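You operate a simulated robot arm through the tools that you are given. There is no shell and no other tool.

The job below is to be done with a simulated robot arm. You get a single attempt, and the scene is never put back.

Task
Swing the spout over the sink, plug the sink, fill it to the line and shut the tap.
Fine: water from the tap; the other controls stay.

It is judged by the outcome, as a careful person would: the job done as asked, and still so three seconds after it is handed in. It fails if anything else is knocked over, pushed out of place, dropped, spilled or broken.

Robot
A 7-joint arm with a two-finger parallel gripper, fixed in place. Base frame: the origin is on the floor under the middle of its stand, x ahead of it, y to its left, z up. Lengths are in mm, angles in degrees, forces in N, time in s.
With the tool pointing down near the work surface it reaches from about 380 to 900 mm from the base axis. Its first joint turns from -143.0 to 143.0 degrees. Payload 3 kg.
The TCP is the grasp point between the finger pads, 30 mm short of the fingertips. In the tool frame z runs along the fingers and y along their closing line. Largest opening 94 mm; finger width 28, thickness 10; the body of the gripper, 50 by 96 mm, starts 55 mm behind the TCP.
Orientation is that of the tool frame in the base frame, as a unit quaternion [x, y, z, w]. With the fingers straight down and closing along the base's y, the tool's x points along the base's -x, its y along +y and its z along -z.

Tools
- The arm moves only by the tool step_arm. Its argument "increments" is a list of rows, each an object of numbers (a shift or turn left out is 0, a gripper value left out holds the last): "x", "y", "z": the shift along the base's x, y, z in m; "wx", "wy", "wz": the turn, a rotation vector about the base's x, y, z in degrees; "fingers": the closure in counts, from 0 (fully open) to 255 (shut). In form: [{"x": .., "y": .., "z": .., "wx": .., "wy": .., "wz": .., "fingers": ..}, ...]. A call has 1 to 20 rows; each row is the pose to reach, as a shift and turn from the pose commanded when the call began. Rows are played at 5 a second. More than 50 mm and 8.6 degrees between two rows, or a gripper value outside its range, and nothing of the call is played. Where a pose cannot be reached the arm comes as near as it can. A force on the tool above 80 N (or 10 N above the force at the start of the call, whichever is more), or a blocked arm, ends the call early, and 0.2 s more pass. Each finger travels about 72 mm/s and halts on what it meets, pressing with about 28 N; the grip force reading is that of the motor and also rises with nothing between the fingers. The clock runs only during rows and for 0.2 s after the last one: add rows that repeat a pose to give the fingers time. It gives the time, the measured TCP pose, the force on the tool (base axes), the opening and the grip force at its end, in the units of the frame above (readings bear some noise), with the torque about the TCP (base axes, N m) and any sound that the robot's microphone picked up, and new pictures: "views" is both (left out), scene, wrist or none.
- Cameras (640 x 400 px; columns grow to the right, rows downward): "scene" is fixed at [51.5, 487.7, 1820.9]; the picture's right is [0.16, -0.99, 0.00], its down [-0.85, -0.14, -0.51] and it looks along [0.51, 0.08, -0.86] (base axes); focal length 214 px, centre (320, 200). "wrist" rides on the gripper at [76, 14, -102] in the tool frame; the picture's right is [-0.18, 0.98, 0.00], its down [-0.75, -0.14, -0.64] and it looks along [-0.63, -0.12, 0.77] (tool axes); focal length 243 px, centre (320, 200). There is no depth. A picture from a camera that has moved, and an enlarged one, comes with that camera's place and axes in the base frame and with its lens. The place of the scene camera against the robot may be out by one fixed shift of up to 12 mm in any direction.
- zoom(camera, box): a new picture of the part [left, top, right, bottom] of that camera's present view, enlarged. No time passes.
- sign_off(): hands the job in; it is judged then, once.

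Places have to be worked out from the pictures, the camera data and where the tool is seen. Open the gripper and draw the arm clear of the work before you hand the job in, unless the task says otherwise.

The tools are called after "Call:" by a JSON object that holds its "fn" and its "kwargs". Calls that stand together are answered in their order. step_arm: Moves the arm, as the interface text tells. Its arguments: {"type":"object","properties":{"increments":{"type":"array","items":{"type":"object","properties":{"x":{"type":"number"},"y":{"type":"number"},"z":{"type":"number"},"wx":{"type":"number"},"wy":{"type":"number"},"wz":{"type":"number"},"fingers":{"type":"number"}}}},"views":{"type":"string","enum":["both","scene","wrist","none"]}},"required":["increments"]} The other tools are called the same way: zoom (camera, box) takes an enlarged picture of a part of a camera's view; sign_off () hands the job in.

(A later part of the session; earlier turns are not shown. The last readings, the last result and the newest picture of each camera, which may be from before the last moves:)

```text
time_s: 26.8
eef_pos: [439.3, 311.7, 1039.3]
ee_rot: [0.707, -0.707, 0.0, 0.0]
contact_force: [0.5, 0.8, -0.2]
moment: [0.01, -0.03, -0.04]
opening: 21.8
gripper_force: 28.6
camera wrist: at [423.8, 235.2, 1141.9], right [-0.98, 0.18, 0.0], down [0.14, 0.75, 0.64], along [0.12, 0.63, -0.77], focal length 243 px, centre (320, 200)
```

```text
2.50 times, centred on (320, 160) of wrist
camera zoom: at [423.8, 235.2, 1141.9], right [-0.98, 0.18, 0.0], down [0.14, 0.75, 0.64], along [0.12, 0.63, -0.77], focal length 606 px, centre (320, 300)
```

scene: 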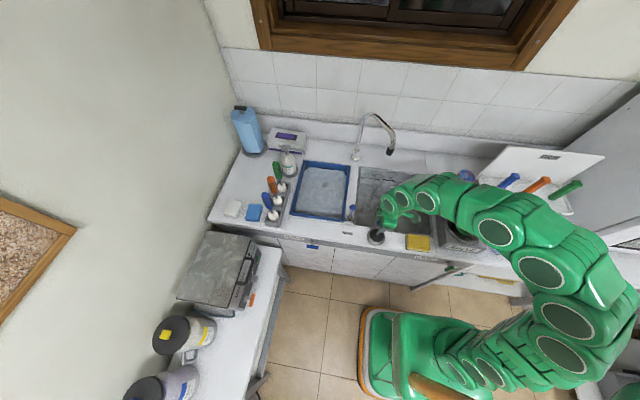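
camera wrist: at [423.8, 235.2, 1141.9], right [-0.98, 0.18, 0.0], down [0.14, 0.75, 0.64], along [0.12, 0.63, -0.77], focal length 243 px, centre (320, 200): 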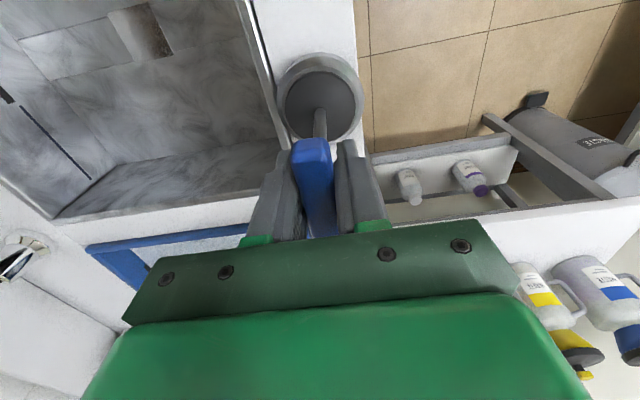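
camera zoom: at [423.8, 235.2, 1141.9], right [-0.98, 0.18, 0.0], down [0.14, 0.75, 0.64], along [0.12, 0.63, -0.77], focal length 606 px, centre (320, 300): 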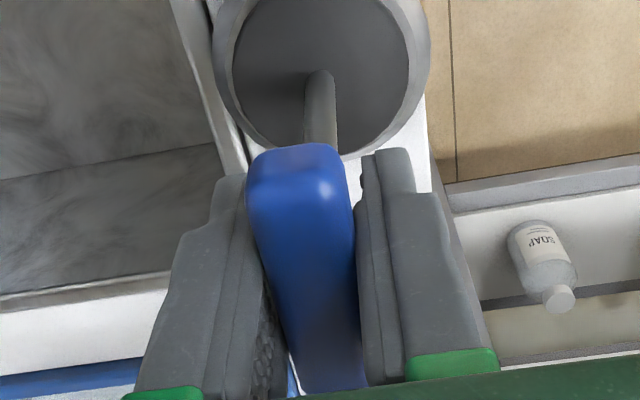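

The grip is firm on the bar: 21.8 mm opening at 28.6 N. The drain is visible at upper left from here, so I'll zoom in to measure it before lifting.

Call:
{"fn": "zoom", "kwargs": {"camera": "wrist", "box": [90, 0, 210, 75]}}

Call:
{"fn": "zoom", "kwargs": {"camera": "scene", "box": [340, 155, 450, 245]}}

```text
5.33 times, centred on (150, 38) of wrist
camera zoom: at [423.8, 235.2, 1141.9], right [-0.98, 0.18, 0.0], down [0.14, 0.75, 0.64], along [0.12, 0.63, -0.77], focal length 1294 px, centre (1227, 1067)
```

zoom: 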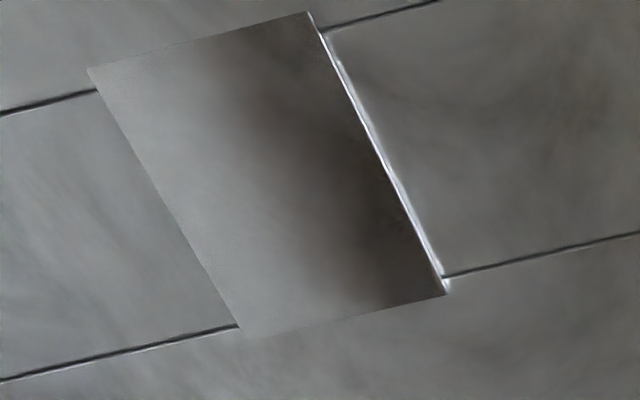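

```text
4.44 times, centred on (395, 200) of scene
camera zoom: at [51.5, 487.7, 1820.9], right [0.16, -0.99, 0.0], down [-0.85, -0.14, -0.51], along [0.51, 0.08, -0.86], focal length 953 px, centre (-13, 200)
```

zoom: 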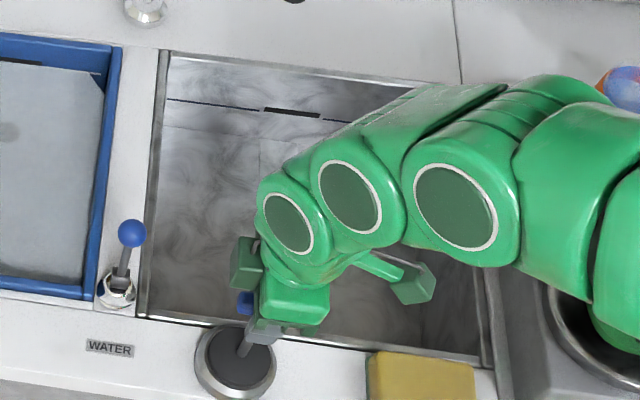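

I put the drain hole at about (652, 230) on a floor near z≈772, roughly 55 mm square, so the 80 mm plug base covers it. I'll lift the plug straight up and check that it hangs properly.

Call:
{"fn": "step_arm", "kwargs": {"increments": [{"z": 0.015}, {"z": 0.04}, {"z": 0.08}, {"z": 0.12}, {"z": 0.12}], "views": "both"}}

Call:
{"fn": "zoom", "kwargs": {"camera": "scene", "box": [340, 155, 450, 245]}}

Call:
{"fn": "zoom", "kwargs": {"camera": "wrist", "box": [100, 0, 420, 200]}}

```text
time_s: 28.0
eef_pos: [438.9, 312.6, 1159.3]
ee_rot: [-0.707, 0.707, 0.001, 0.0]
contact_force: [-0.1, -0.9, -1.1]
moment: [-0.01, 0.02, 0.0]
opening: 22.1
gripper_force: 27.9
camera wrist: at [423.6, 237.2, 1262.3], right [-0.98, 0.18, 0.0], down [0.14, 0.75, 0.64], along [0.12, 0.63, -0.77], focal length 243 px, centre (320, 200)
```

scene: 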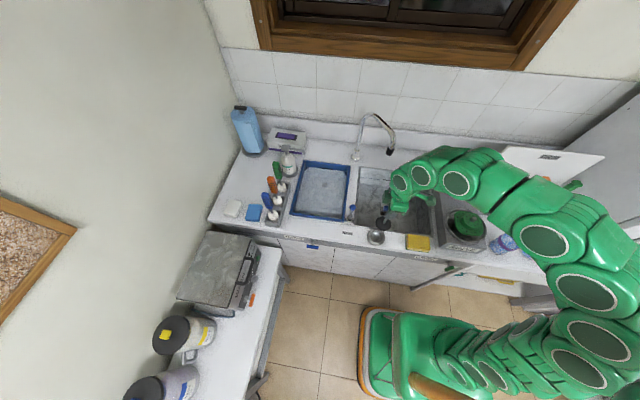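
wrist: 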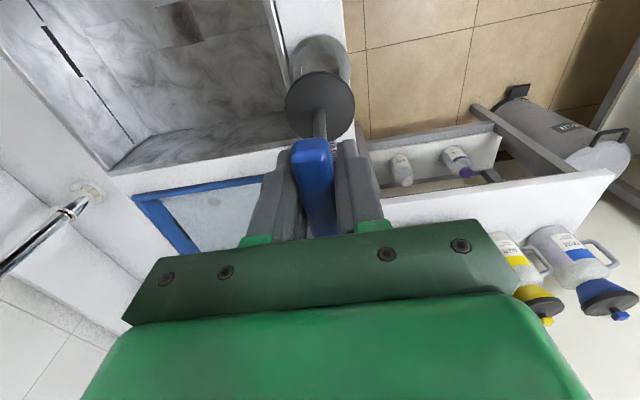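

```text
4.44 times, centred on (395, 200) of scene
camera zoom: at [51.5, 487.7, 1820.9], right [0.16, -0.99, 0.0], down [-0.85, -0.14, -0.51], along [0.51, 0.08, -0.86], focal length 953 px, centre (-13, 200)
```

zoom: 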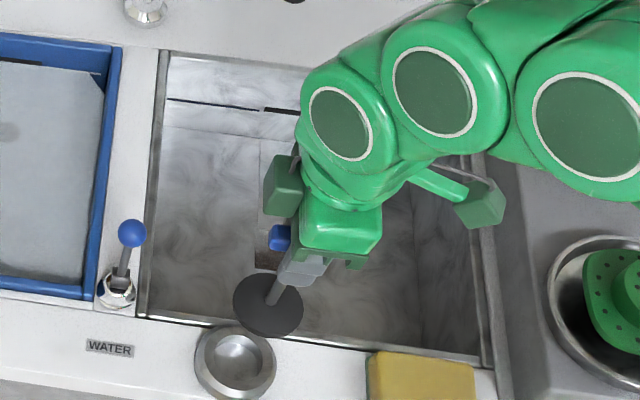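

```text
2.00 times, centred on (260, 100) of wrist
camera zoom: at [423.6, 237.2, 1262.3], right [-0.98, 0.18, 0.0], down [0.14, 0.75, 0.64], along [0.12, 0.63, -0.77], focal length 485 px, centre (440, 400)
```

zoom: 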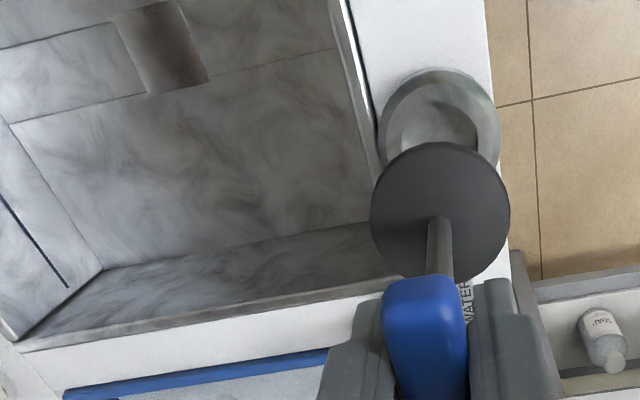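

The silver ring turns out to be a holder dish that stays on the counter. The plug itself is the dark disc, about 65 mm across, and it hangs straight. I'll zoom on the hole again from this height to triangulate its centre.

Call:
{"fn": "zoom", "kwargs": {"camera": "wrist", "box": [120, 0, 240, 75]}}

```text
5.33 times, centred on (180, 38) of wrist
camera zoom: at [423.6, 237.2, 1262.3], right [-0.98, 0.18, 0.0], down [0.14, 0.75, 0.64], along [0.12, 0.63, -0.77], focal length 1294 px, centre (1067, 1067)
```

zoom: 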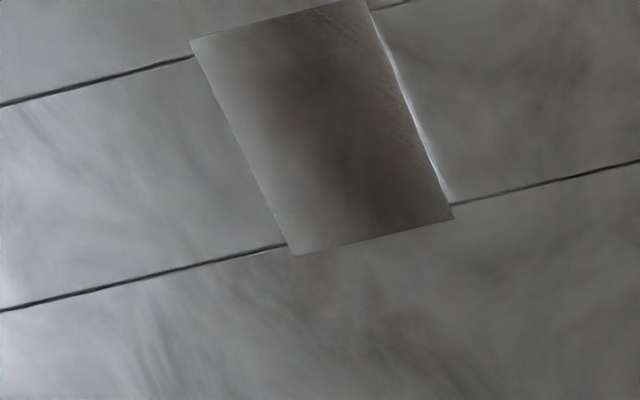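

Using the two heights, I get the hole centre at about (655, 229.5) with the floor near z≈766. I'll carry the plug over the sink at z≈1100, so the disc clears the rim, and re-check the alignment from there.

Call:
{"fn": "step_arm", "kwargs": {"increments": [{"x": 0.036, "y": -0.014, "z": -0.005}, {"x": 0.072, "y": -0.028, "z": -0.015}, {"x": 0.108, "y": -0.042, "z": -0.03}, {"x": 0.144, "y": -0.056, "z": -0.045}, {"x": 0.18, "y": -0.07, "z": -0.06}, {"x": 0.216, "y": -0.083, "z": -0.06}, {"x": 0.216, "y": -0.083, "z": -0.06}], "views": "both"}}

Call:
{"fn": "zoom", "kwargs": {"camera": "wrist", "box": [220, 0, 420, 125]}}

Call:
{"fn": "zoom", "kwargs": {"camera": "scene", "box": [330, 90, 470, 260]}}

```text
time_s: 29.6
eef_pos: [651.4, 229.6, 1097.8]
ee_rot: [-0.707, 0.707, 0.0, -0.001]
contact_force: [0.1, 0.0, -0.5]
moment: [0.03, -0.02, 0.0]
opening: 21.8
gripper_force: 28.5
camera wrist: at [636.0, 153.0, 1200.9], right [-0.98, 0.18, 0.0], down [0.14, 0.75, 0.64], along [0.12, 0.63, -0.77], focal length 243 px, centre (320, 200)
```

scene: 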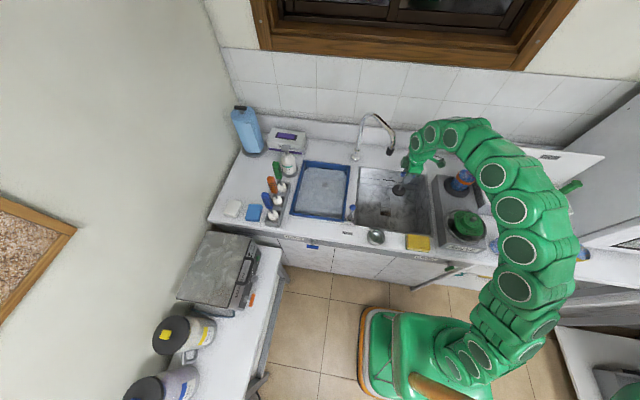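
wrist: 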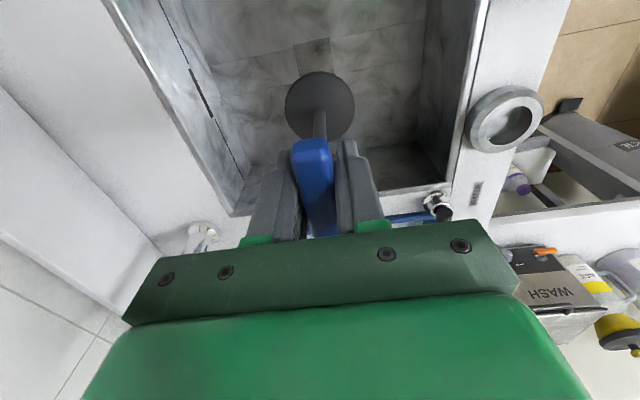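

```text
3.20 times, centred on (320, 62) of wrist
camera zoom: at [636.0, 153.0, 1200.9], right [-0.98, 0.18, 0.0], down [0.14, 0.75, 0.64], along [0.12, 0.63, -0.77], focal length 776 px, centre (320, 640)
```

zoom: 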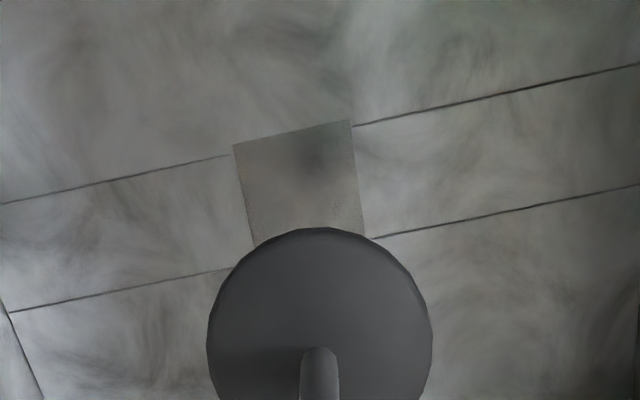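

```text
2.35 times, centred on (400, 175) of scene
camera zoom: at [51.5, 487.7, 1820.9], right [0.16, -0.99, 0.0], down [-0.85, -0.14, -0.51], along [0.51, 0.08, -0.86], focal length 505 px, centre (132, 259)
```

zoom: 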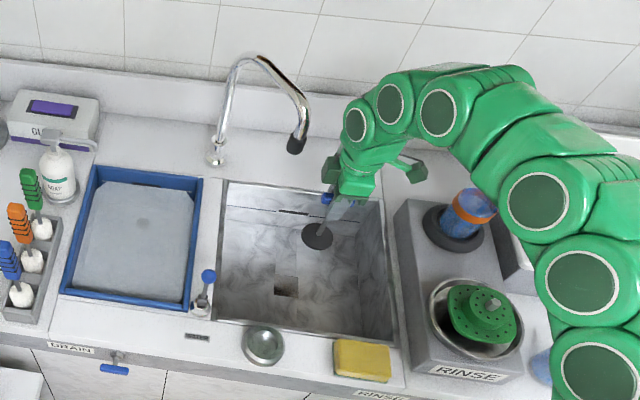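

With the hole in view, I work out that its centre is at about (659, 228.5), so the plug needs to move roughly +7.5 mm in x. I'll make that shift, lower partway to z≈1000, and check again.

Call:
{"fn": "step_arm", "kwargs": {"increments": [{"x": 0.004, "y": -0.0005, "z": -0.025}, {"x": 0.0075, "y": -0.001, "z": -0.05}, {"x": 0.0075, "y": -0.001, "z": -0.075}, {"x": 0.0075, "y": -0.001, "z": -0.098}, {"x": 0.0075, "y": -0.001, "z": -0.098}], "views": "both"}}

Call:
{"fn": "zoom", "kwargs": {"camera": "wrist", "box": [220, 0, 420, 125]}}

Call:
{"fn": "zoom", "kwargs": {"camera": "scene", "box": [350, 150, 450, 240]}}

```text
time_s: 30.8
eef_pos: [661.2, 229.8, 1003.4]
ee_rot: [-0.707, 0.707, 0.0, 0.001]
contact_force: [-1.4, 1.0, -0.9]
moment: [0.02, 0.03, 0.0]
opening: 21.7
gripper_force: 27.8
camera wrist: at [646.5, 152.6, 1106.0], right [-0.98, 0.18, 0.0], down [0.14, 0.75, 0.64], along [0.12, 0.63, -0.77], focal length 243 px, centre (320, 200)
```

scene: 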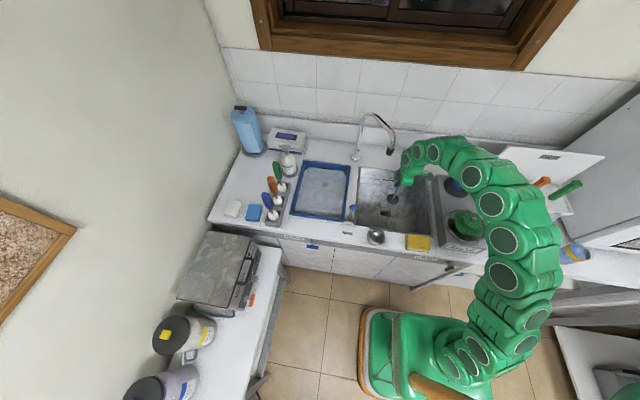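
wrist: 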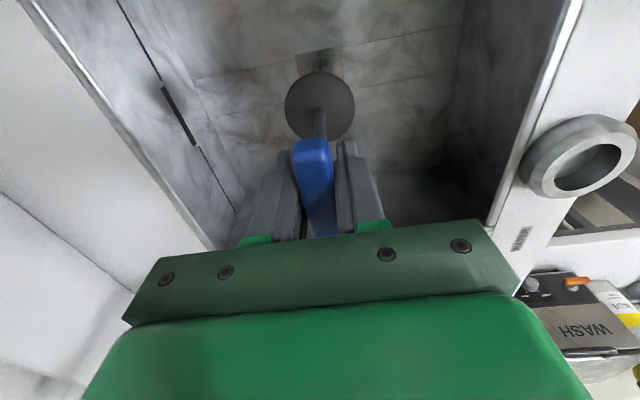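

```text
3.20 times, centred on (320, 62) of wrist
camera zoom: at [646.5, 152.6, 1106.0], right [-0.98, 0.18, 0.0], down [0.14, 0.75, 0.64], along [0.12, 0.63, -0.77], focal length 776 px, centre (320, 640)
```

zoom: 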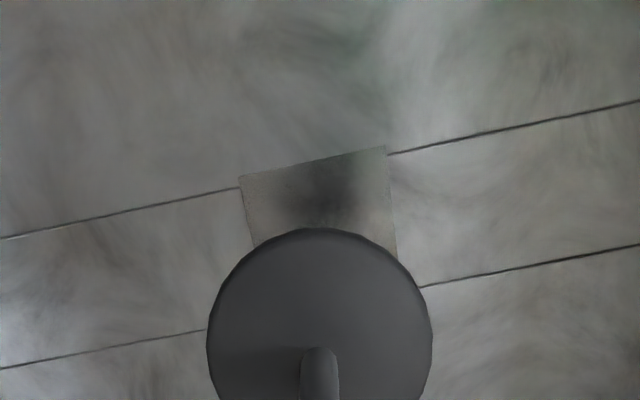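

```text
4.44 times, centred on (400, 195) of scene
camera zoom: at [51.5, 487.7, 1820.9], right [0.16, -0.99, 0.0], down [-0.85, -0.14, -0.51], along [0.51, 0.08, -0.86], focal length 953 px, centre (-36, 222)
```

zoom: 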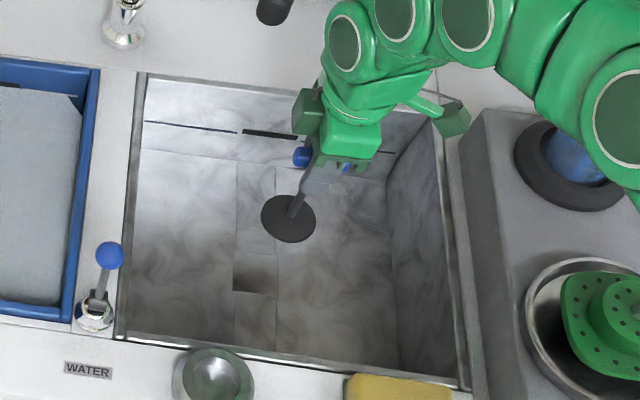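

The plug sits about 2 mm too far in +x and is centred in y against the seams. I'll correct that and lower to z≈930, still above the floor, watching the force.

Call:
{"fn": "step_arm", "kwargs": {"increments": [{"x": -0.001, "z": -0.02}, {"x": -0.002, "z": -0.04}, {"x": -0.002, "z": -0.06}, {"x": -0.002, "z": -0.073}, {"x": -0.002, "z": -0.073}], "views": "both"}}

Call:
{"fn": "zoom", "kwargs": {"camera": "wrist", "box": [220, 0, 420, 125]}}

Call:
{"fn": "zoom", "kwargs": {"camera": "scene", "box": [350, 150, 450, 240]}}

```text
time_s: 32.0
eef_pos: [658.3, 226.7, 929.4]
ee_rot: [-0.707, 0.707, 0.0, 0.0]
contact_force: [0.4, 0.7, -0.5]
moment: [-0.03, -0.01, 0.0]
opening: 22.0
gripper_force: 28.1
camera wrist: at [644.2, 151.5, 1032.2], right [-0.98, 0.18, 0.0], down [0.14, 0.75, 0.64], along [0.12, 0.63, -0.77], focal length 243 px, centre (320, 200)
```

scene: 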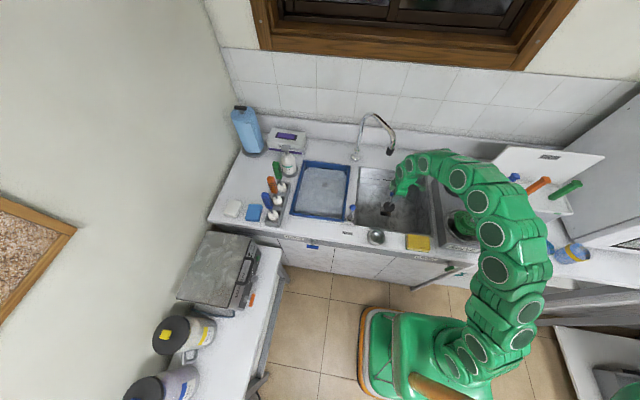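
wrist: 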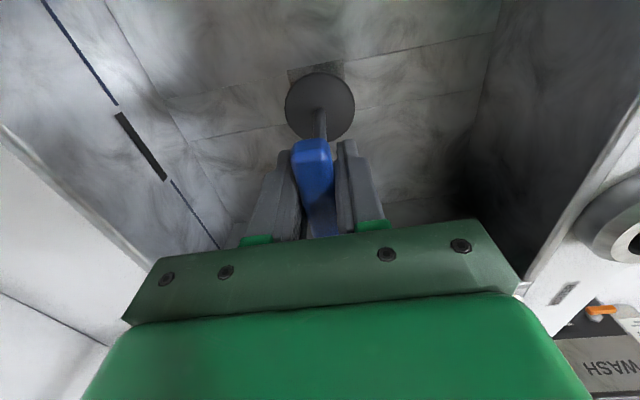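

```text
3.20 times, centred on (320, 62) of wrist
camera zoom: at [644.2, 151.5, 1032.2], right [-0.98, 0.18, 0.0], down [0.14, 0.75, 0.64], along [0.12, 0.63, -0.77], focal length 776 px, centre (320, 640)
```

zoom: 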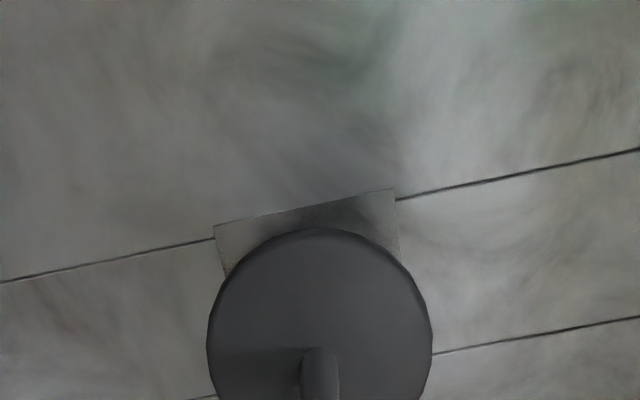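

```text
4.44 times, centred on (400, 195) of scene
camera zoom: at [51.5, 487.7, 1820.9], right [0.16, -0.99, 0.0], down [-0.85, -0.14, -0.51], along [0.51, 0.08, -0.86], focal length 953 px, centre (-36, 222)
```

zoom: 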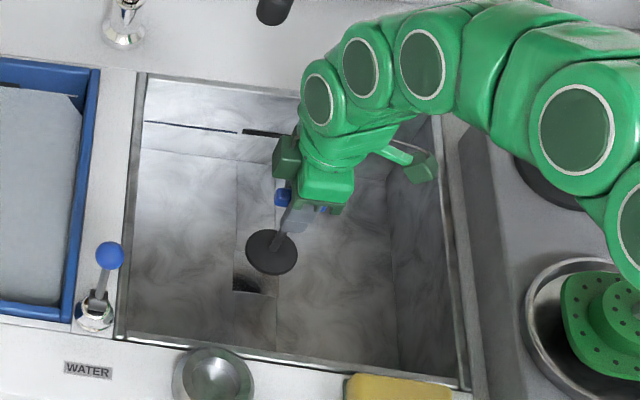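

The plug is centred within about 1 mm in x and 2 mm in y. I'll lower in small steps toward the floor, reading the force.

Call:
{"fn": "step_arm", "kwargs": {"increments": [{"z": -0.006}, {"z": -0.012}, {"z": -0.018}, {"z": -0.022}, {"z": -0.022}], "views": "both"}}

Call:
{"fn": "zoom", "kwargs": {"camera": "wrist", "box": [220, 0, 420, 125]}}

Call:
{"fn": "zoom", "kwargs": {"camera": "scene", "box": [350, 150, 450, 240]}}

```text
time_s: 33.2
eef_pos: [657.2, 224.9, 906.2]
ee_rot: [-0.707, 0.707, 0.0, 0.001]
contact_force: [0.3, -0.5, -1.0]
moment: [-0.02, -0.02, 0.0]
opening: 21.9
gripper_force: 27.8
camera wrist: at [643.5, 149.9, 1009.9], right [-0.98, 0.18, 0.0], down [0.14, 0.75, 0.64], along [0.12, 0.63, -0.77], focal length 243 px, centre (320, 200)
```

scene: 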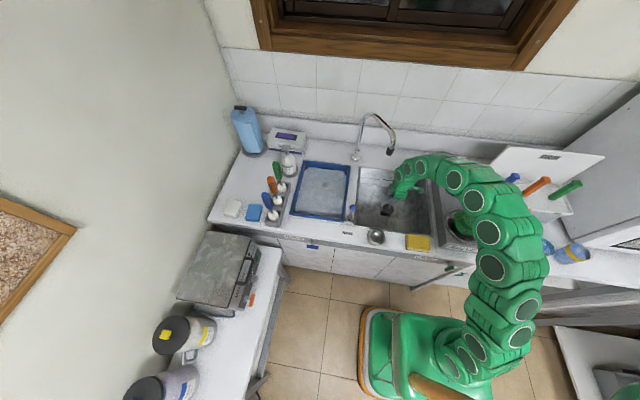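
wrist: 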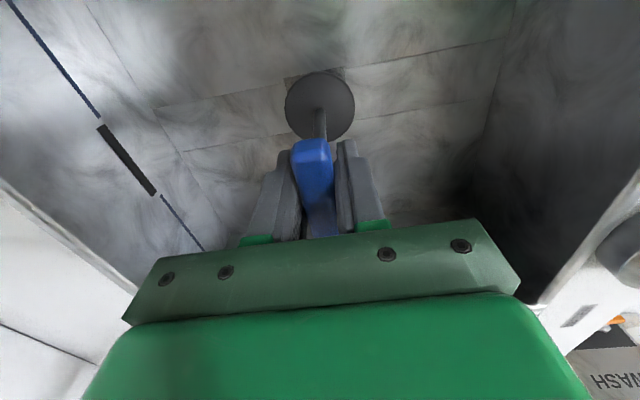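

```text
3.20 times, centred on (320, 62) of wrist
camera zoom: at [643.5, 149.9, 1009.9], right [-0.98, 0.18, 0.0], down [0.14, 0.75, 0.64], along [0.12, 0.63, -0.77], focal length 776 px, centre (320, 640)
```

zoom: 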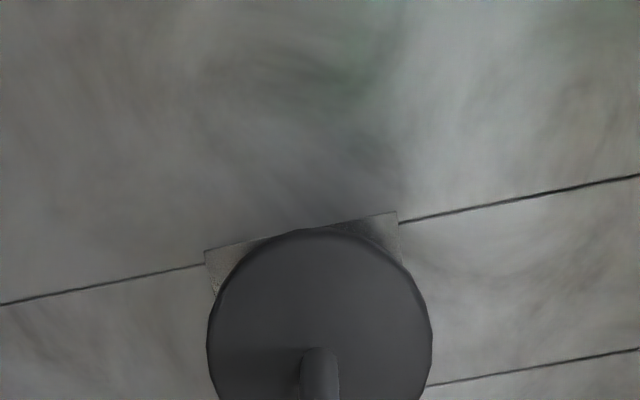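

```text
4.44 times, centred on (400, 195) of scene
camera zoom: at [51.5, 487.7, 1820.9], right [0.16, -0.99, 0.0], down [-0.85, -0.14, -0.51], along [0.51, 0.08, -0.86], focal length 953 px, centre (-36, 222)
```

zoom: 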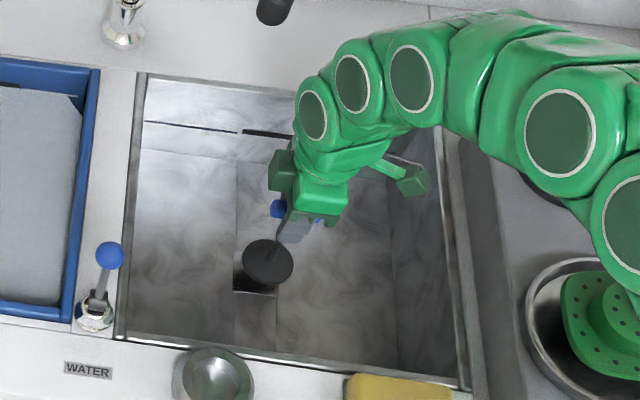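

There's no contact yet at z=906. I'll zoom closely from both cameras to check the disc against the hole before the last bit of descent.

Call:
{"fn": "zoom", "kwargs": {"camera": "scene", "box": [384, 190, 424, 222]}}

Call:
{"fn": "zoom", "kwargs": {"camera": "wrist", "box": [270, 55, 370, 155]}}

```text
12.50 times, centred on (404, 206) of scene
camera zoom: at [51.5, 487.7, 1820.9], right [0.16, -0.99, 0.0], down [-0.85, -0.14, -0.51], along [0.51, 0.08, -0.86], focal length 2681 px, centre (-730, 125)
```

zoom: 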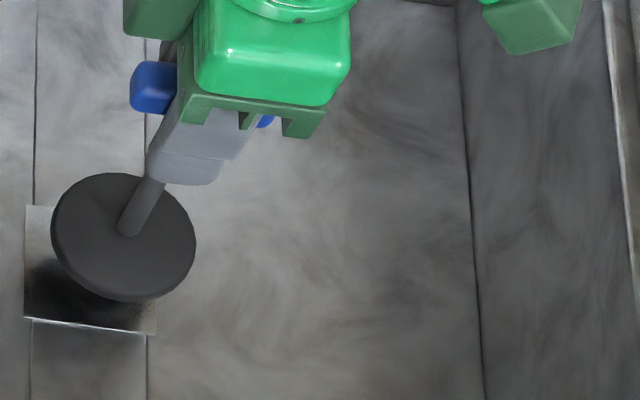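

```text
4.00 times, centred on (320, 105) of wrist
camera zoom: at [643.5, 149.9, 1009.9], right [-0.98, 0.18, 0.0], down [0.14, 0.75, 0.64], along [0.12, 0.63, -0.77], focal length 970 px, centre (320, 580)
```

zoom: 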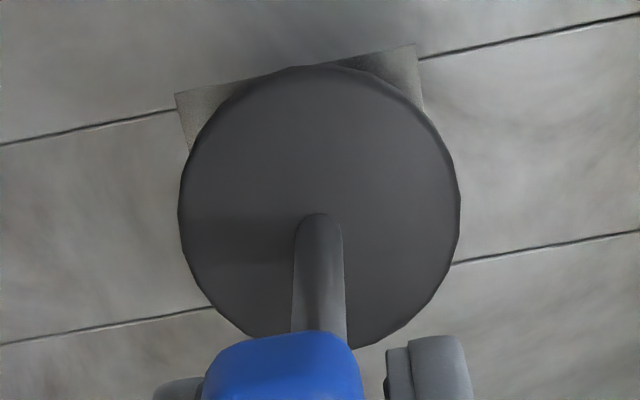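

Combining the hole's apparent size at four heights, I put the floor at about z≈758. At that depth both cameras agree the plug should shift about +2 mm in x and +4.5 mm in y. I'll shift it at this height and lower another 8 mm.

Call:
{"fn": "step_arm", "kwargs": {"increments": [{"x": 0.0018, "y": 0.0045}, {"x": 0.0018, "y": 0.0045, "z": -0.004}, {"x": 0.0018, "y": 0.0045, "z": -0.008}, {"x": 0.0018, "y": 0.0045, "z": -0.008}], "views": "none"}}

Call:
{"fn": "zoom", "kwargs": {"camera": "scene", "box": [384, 190, 424, 222]}}

Call:
{"fn": "zoom", "kwargs": {"camera": "wrist", "box": [270, 55, 370, 155]}}

```text
time_s: 34.2
eef_pos: [662.2, 230.9, 900.0]
ee_rot: [0.707, -0.707, 0.0, 0.0]
contact_force: [0.5, 0.6, -1.3]
moment: [-0.02, 0.02, -0.02]
opening: 21.7
gripper_force: 28.4
```

```text
12.50 times, centred on (404, 206) of scene
camera zoom: at [51.5, 487.7, 1820.9], right [0.16, -0.99, 0.0], down [-0.85, -0.14, -0.51], along [0.51, 0.08, -0.86], focal length 2681 px, centre (-730, 125)
```

zoom: 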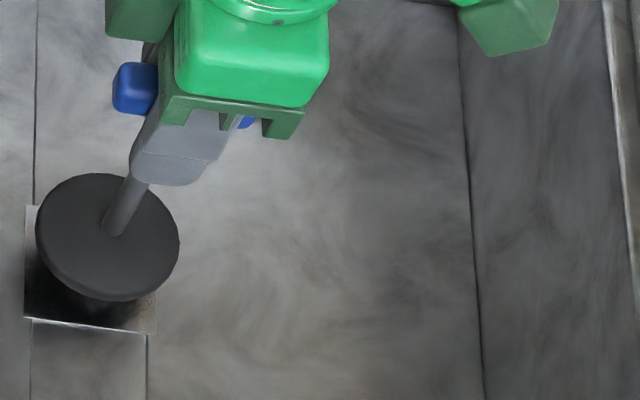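

```text
4.00 times, centred on (320, 105) of wrist
camera zoom: at [646.9, 154.7, 1002.3], right [-0.98, 0.18, 0.0], down [0.14, 0.75, 0.64], along [0.12, 0.63, -0.77], focal length 970 px, centre (320, 580)
```

zoom: 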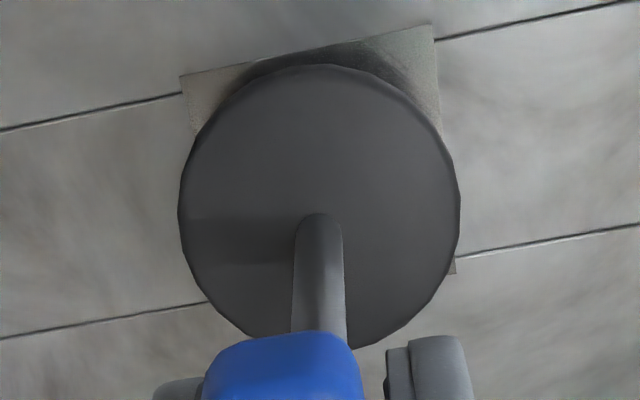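

Both views now agree in y and show the plug 2–4 mm too far in +x. I'll shift −2.8 mm in x and lower another 8 mm, checking the force.

Call:
{"fn": "step_arm", "kwargs": {"increments": [{"x": -0.0028, "y": 0.0005}, {"x": -0.0028, "y": 0.0005, "z": -0.003}, {"x": -0.0028, "y": 0.0005, "z": -0.006}, {"x": -0.0028, "y": 0.0005, "z": -0.008}, {"x": -0.0028, "y": 0.0005, "z": -0.008}], "views": "none"}}

Call:
{"fn": "zoom", "kwargs": {"camera": "scene", "box": [384, 190, 424, 222]}}

Call:
{"fn": "zoom", "kwargs": {"camera": "wrist", "box": [270, 55, 370, 155]}}

```text
time_s: 35.4
eef_pos: [658.4, 231.6, 891.4]
ee_rot: [-0.706, 0.708, 0.0, 0.0]
contact_force: [0.0, -0.1, -0.8]
moment: [0.0, 0.01, 0.0]
opening: 22.0
gripper_force: 27.7
```

```text
12.50 times, centred on (404, 206) of scene
camera zoom: at [51.5, 487.7, 1820.9], right [0.16, -0.99, 0.0], down [-0.85, -0.14, -0.51], along [0.51, 0.08, -0.86], focal length 2681 px, centre (-730, 125)
```

zoom: 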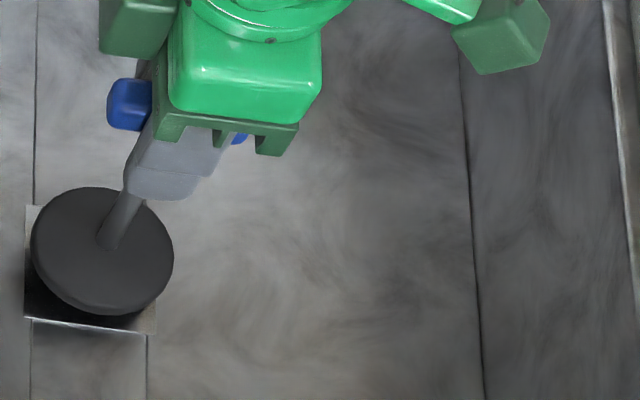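

```text
4.00 times, centred on (320, 105) of wrist
camera zoom: at [644.1, 154.9, 994.6], right [-0.98, 0.18, 0.0], down [0.14, 0.75, 0.64], along [0.12, 0.63, -0.77], focal length 970 px, centre (320, 580)
```

zoom: 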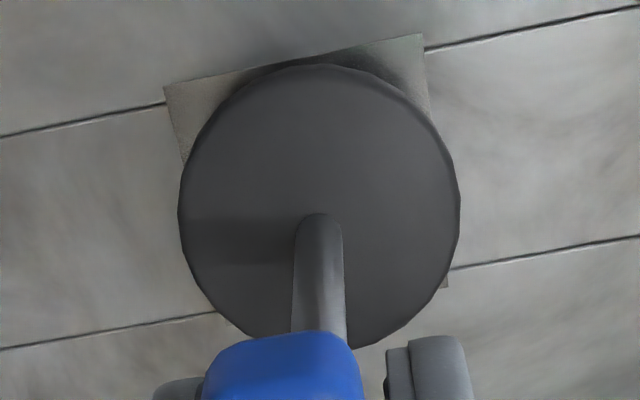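

The alignment is now within about 1 mm in both views. I'll nudge +0.8 mm in y and continue down in small steps until I feel contact.

Call:
{"fn": "step_arm", "kwargs": {"increments": [{"y": 0.0008, "z": -0.002}, {"y": 0.0008, "z": -0.004}, {"y": 0.0008, "z": -0.006}, {"y": 0.0008, "z": -0.006}], "views": "none"}}

Call:
{"fn": "zoom", "kwargs": {"camera": "scene", "box": [384, 190, 424, 222]}}

Call:
{"fn": "zoom", "kwargs": {"camera": "wrist", "box": [270, 55, 370, 155]}}

```text
time_s: 36.4
eef_pos: [659.2, 232.8, 886.0]
ee_rot: [0.708, -0.707, 0.0, 0.0]
contact_force: [-0.5, -0.7, -0.4]
moment: [-0.02, 0.02, 0.03]
opening: 21.9
gripper_force: 28.1
```

```text
12.50 times, centred on (404, 206) of scene
camera zoom: at [51.5, 487.7, 1820.9], right [0.16, -0.99, 0.0], down [-0.85, -0.14, -0.51], along [0.51, 0.08, -0.86], focal length 2681 px, centre (-730, 125)
```

zoom: 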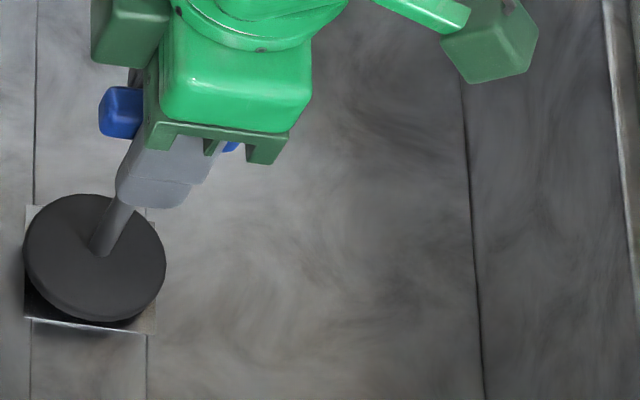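

```text
4.00 times, centred on (320, 105) of wrist
camera zoom: at [643.8, 156.4, 988.4], right [-0.98, 0.18, 0.0], down [0.14, 0.75, 0.64], along [0.12, 0.63, -0.77], focal length 970 px, centre (320, 580)
```

zoom: 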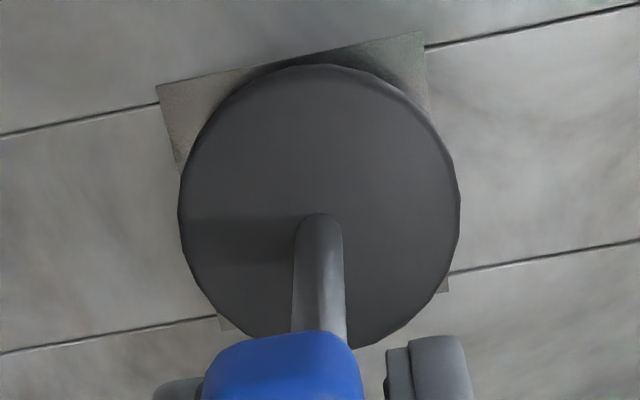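

Still no contact, and it's close to centred. I'll trim slightly (+0.7 mm x, −0.9 mm y) and lower another 5 mm.

Call:
{"fn": "step_arm", "kwargs": {"increments": [{"x": 0.0007, "y": -0.0009, "z": -0.002}, {"x": 0.0007, "y": -0.0009, "z": -0.0035}, {"x": 0.0007, "y": -0.0009, "z": -0.005}, {"x": 0.0007, "y": -0.0009, "z": -0.005}], "views": "none"}}

Call:
{"fn": "zoom", "kwargs": {"camera": "scene", "box": [384, 190, 424, 222]}}

Call:
{"fn": "zoom", "kwargs": {"camera": "wrist", "box": [270, 55, 370, 155]}}

```text
time_s: 37.4
eef_pos: [659.1, 231.5, 881.2]
ee_rot: [0.708, -0.706, -0.001, 0.0]
contact_force: [0.2, -0.2, -0.5]
moment: [0.01, -0.02, 0.01]
opening: 21.5
gripper_force: 28.3
```

```text
12.50 times, centred on (404, 206) of scene
camera zoom: at [51.5, 487.7, 1820.9], right [0.16, -0.99, 0.0], down [-0.85, -0.14, -0.51], along [0.51, 0.08, -0.86], focal length 2681 px, centre (-730, 125)
```

zoom: 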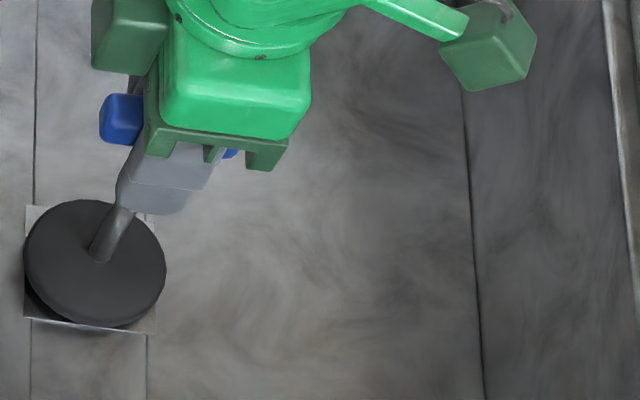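

```text
4.00 times, centred on (320, 105) of wrist
camera zoom: at [644.2, 154.9, 983.1], right [-0.98, 0.18, 0.0], down [0.14, 0.75, 0.64], along [0.12, 0.63, -0.77], focal length 970 px, centre (320, 580)
```

zoom: 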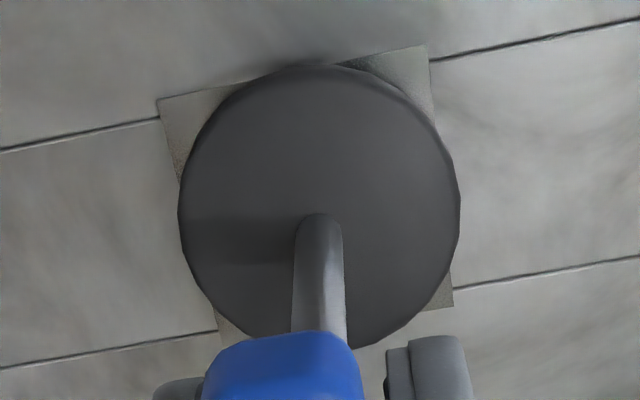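

The four hole corners now peek out evenly around the disc, so it's centred. I'll continue down a few more millimetres, watching for contact force.

Call:
{"fn": "step_arm", "kwargs": {"increments": [{"z": -0.0015}, {"z": -0.003}, {"z": -0.0045}, {"z": -0.006}, {"z": -0.006}], "views": "none"}}

Call:
{"fn": "zoom", "kwargs": {"camera": "scene", "box": [384, 190, 424, 222]}}

Call:
{"fn": "zoom", "kwargs": {"camera": "wrist", "box": [270, 55, 370, 155]}}

```text
time_s: 38.6
eef_pos: [659.9, 229.5, 874.1]
ee_rot: [0.707, -0.707, 0.0, 0.0]
contact_force: [0.8, 0.2, -0.5]
moment: [-0.03, 0.02, 0.0]
opening: 21.8
gripper_force: 27.9
```

```text
12.50 times, centred on (404, 206) of scene
camera zoom: at [51.5, 487.7, 1820.9], right [0.16, -0.99, 0.0], down [-0.85, -0.14, -0.51], along [0.51, 0.08, -0.86], focal length 2681 px, centre (-730, 125)
```

zoom: 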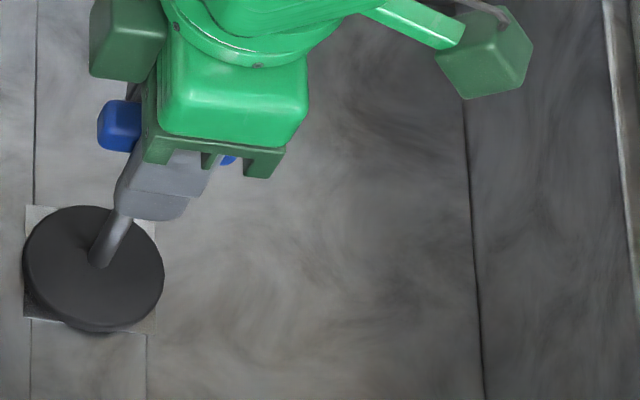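

```text
4.00 times, centred on (320, 105) of wrist
camera zoom: at [644.5, 154.1, 977.3], right [-0.98, 0.18, 0.0], down [0.14, 0.75, 0.64], along [0.12, 0.63, -0.77], focal length 970 px, centre (320, 580)
```

zoom: 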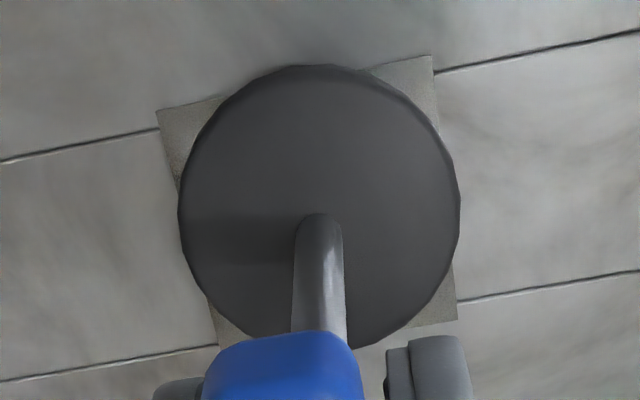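

Contact force is still nil, though the estimated gap is almost gone. I'll keep lowering in 1–1.5 mm steps.

Call:
{"fn": "step_arm", "kwargs": {"increments": [{"z": -0.0015}, {"z": -0.003}, {"z": -0.0045}, {"z": -0.006}, {"z": -0.006}], "views": "none"}}

Call:
{"fn": "zoom", "kwargs": {"camera": "scene", "box": [384, 190, 424, 222]}}

Call:
{"fn": "zoom", "kwargs": {"camera": "wrist", "box": [270, 55, 370, 155]}}

```text
time_s: 39.8
eef_pos: [658.6, 231.5, 869.6]
ee_rot: [-0.707, 0.707, 0.0, 0.001]
contact_force: [8.0, -1.4, 48.9]
moment: [0.08, -0.03, 0.02]
opening: 22.3
gripper_force: 27.8
```

```text
12.50 times, centred on (404, 206) of scene
camera zoom: at [51.5, 487.7, 1820.9], right [0.16, -0.99, 0.0], down [-0.85, -0.14, -0.51], along [0.51, 0.08, -0.86], focal length 2681 px, centre (-730, 125)
```

zoom: 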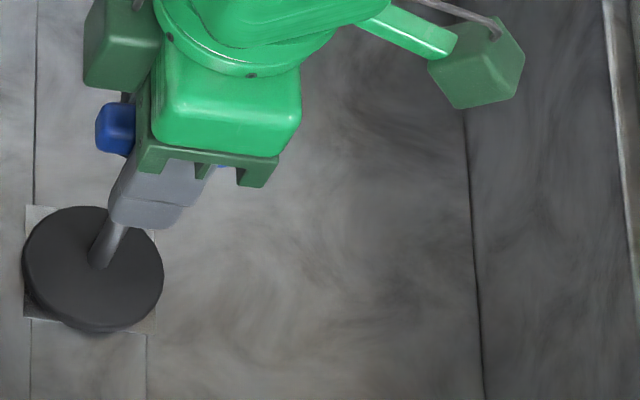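

```text
4.00 times, centred on (320, 105) of wrist
camera zoom: at [643.3, 154.8, 971.9], right [-0.98, 0.18, 0.0], down [0.14, 0.75, 0.64], along [0.12, 0.63, -0.77], focal length 970 px, centre (320, 580)
```

zoom: 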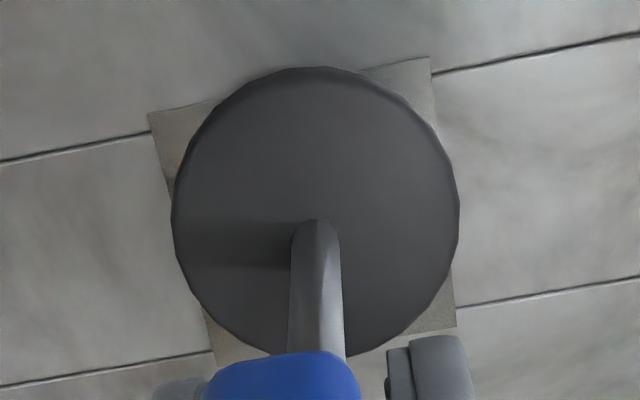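

Contact now reads about 49 N, and the bar slid slightly in the grip, so the plug is on the drain. I'll look more closely at how it sits before relaxing the push.

Call:
{"fn": "zoom", "kwargs": {"camera": "scene", "box": [380, 200, 400, 220]}}

Call:
{"fn": "zoom", "kwargs": {"camera": "wrist", "box": [295, 60, 370, 110]}}

```text
16.00 times, centred on (390, 210) of scene
camera zoom: at [51.5, 487.7, 1820.9], right [0.16, -0.99, 0.0], down [-0.85, -0.14, -0.51], along [0.51, 0.08, -0.86], focal length 3432 px, centre (-800, 40)
```

zoom: 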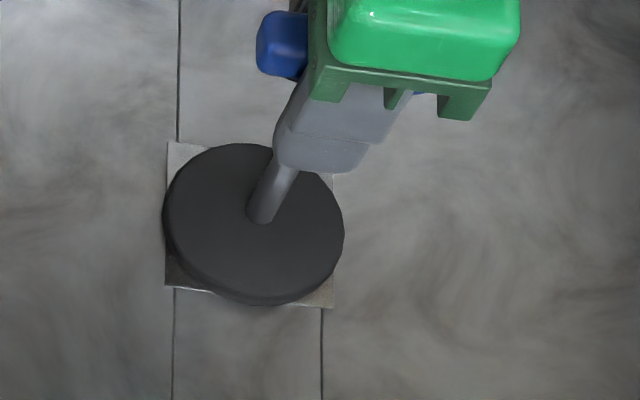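

```text
8.00 times, centred on (332, 85) of wrist
camera zoom: at [643.3, 154.8, 971.9], right [-0.98, 0.18, 0.0], down [0.14, 0.75, 0.64], along [0.12, 0.63, -0.77], focal length 1941 px, centre (220, 1120)
```

zoom: 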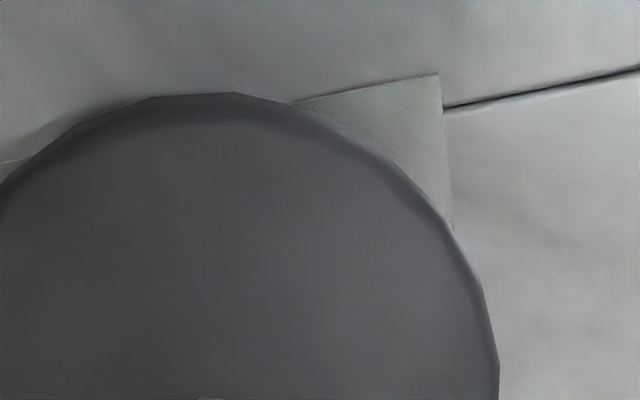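

The geometry suggests the plug is about 1 mm short in x and 2 mm short in y. I'll lift it just clear, shift by that amount, and lower again to light contact.

Call:
{"fn": "step_arm", "kwargs": {"increments": [{"z": 0.004}, {"z": 0.009}, {"x": 0.001, "y": 0.002, "z": 0.009}, {"x": 0.001, "y": 0.002, "z": 0.009}], "views": "none"}}

Call:
{"fn": "zoom", "kwargs": {"camera": "scene", "box": [380, 200, 400, 220]}}

Call:
{"fn": "zoom", "kwargs": {"camera": "wrist", "box": [270, 55, 370, 155]}}

```text
time_s: 40.8
eef_pos: [659.8, 233.0, 877.4]
ee_rot: [0.707, -0.707, -0.001, 0.001]
contact_force: [0.0, -0.4, -1.1]
moment: [0.03, 0.0, -0.03]
opening: 22.0
gripper_force: 27.9
```

```text
16.00 times, centred on (390, 210) of scene
camera zoom: at [51.5, 487.7, 1820.9], right [0.16, -0.99, 0.0], down [-0.85, -0.14, -0.51], along [0.51, 0.08, -0.86], focal length 3432 px, centre (-800, 40)
```

zoom: 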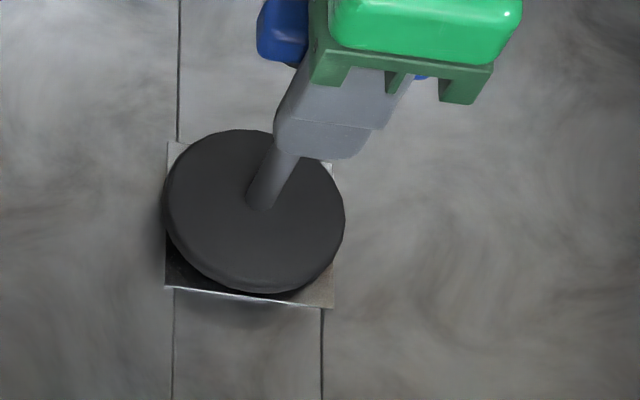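

```text
4.00 times, centred on (320, 105) of wrist
camera zoom: at [643.8, 157.0, 980.1], right [-0.98, 0.18, 0.0], down [0.14, 0.75, 0.64], along [0.12, 0.63, -0.77], focal length 970 px, centre (320, 580)
```

zoom: 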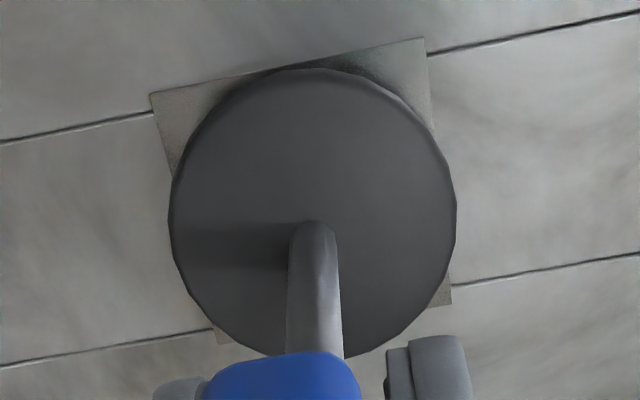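

The wrist view shows the plug centred, while the scene view hints it is about 2 mm too far in +y. I'll split the difference (−1 mm y) and lower to light contact.

Call:
{"fn": "step_arm", "kwargs": {"increments": [{"y": -0.001, "z": -0.003}, {"y": -0.001, "z": -0.0055}, {"y": -0.001, "z": -0.0075}, {"y": -0.001, "z": -0.0085}, {"y": -0.001, "z": -0.0085}], "views": "none"}}

Call:
{"fn": "zoom", "kwargs": {"camera": "scene", "box": [380, 200, 400, 220]}}

Call:
{"fn": "zoom", "kwargs": {"camera": "wrist", "box": [270, 55, 370, 155]}}

```text
time_s: 42.0
eef_pos: [658.3, 229.8, 868.8]
ee_rot: [-0.707, 0.707, 0.0, 0.0]
contact_force: [1.5, 0.4, 4.8]
moment: [0.06, 0.03, -0.04]
opening: 21.8
gripper_force: 27.7
```

```text
16.00 times, centred on (390, 210) of scene
camera zoom: at [51.5, 487.7, 1820.9], right [0.16, -0.99, 0.0], down [-0.85, -0.14, -0.51], along [0.51, 0.08, -0.86], focal length 3432 px, centre (-800, 40)
```

zoom: 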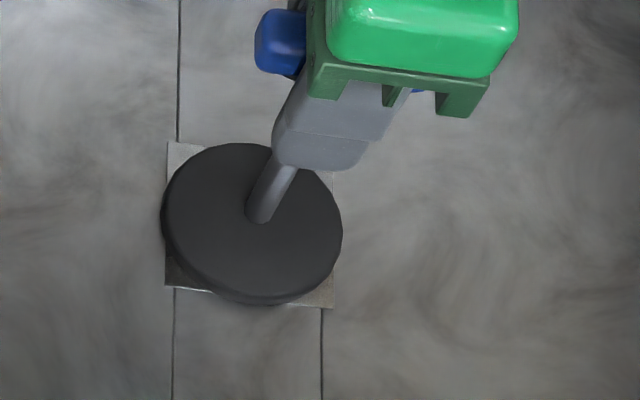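

```text
4.00 times, centred on (320, 105) of wrist
camera zoom: at [644.1, 155.4, 972.0], right [-0.98, 0.18, 0.0], down [0.14, 0.75, 0.64], along [0.12, 0.63, -0.77], focal length 970 px, centre (320, 580)
```

zoom: 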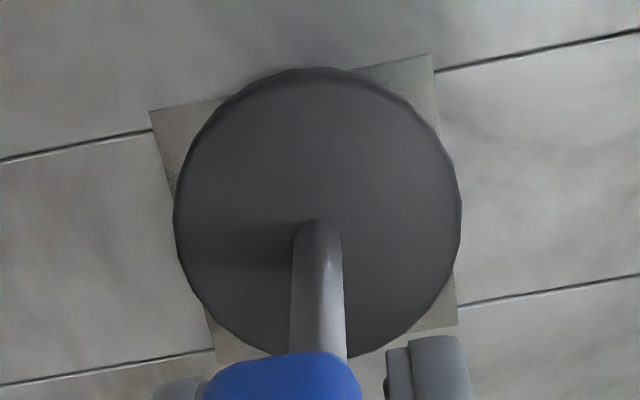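

Light contact of about 5 N, with both cameras agreeing on roughly +1 mm left in x. I'll nudge it, press gently to seat it, then release the bar.

Call:
{"fn": "step_arm", "kwargs": {"increments": [{"x": 0.0012, "z": 0.0}, {"x": 0.0012, "z": -0.0015}, {"x": 0.0012, "z": -0.0025}, {"x": 0.0012, "z": -0.0025}], "views": "none"}}

Call:
{"fn": "zoom", "kwargs": {"camera": "scene", "box": [380, 200, 400, 220]}}

```text
time_s: 43.0
eef_pos: [660.8, 232.5, 867.1]
ee_rot: [0.707, -0.707, 0.0, -0.002]
contact_force: [-8.3, -2.3, 48.6]
moment: [0.09, 0.12, 0.02]
opening: 22.3
gripper_force: 27.5
```

```text
16.00 times, centred on (390, 210) of scene
camera zoom: at [51.5, 487.7, 1820.9], right [0.16, -0.99, 0.0], down [-0.85, -0.14, -0.51], along [0.51, 0.08, -0.86], focal length 3432 px, centre (-800, 40)
```

zoom: 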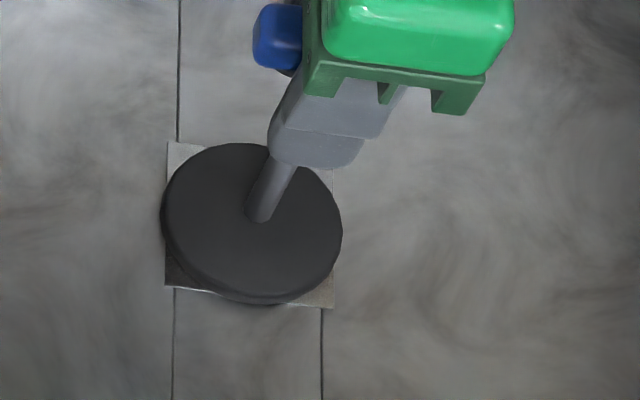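

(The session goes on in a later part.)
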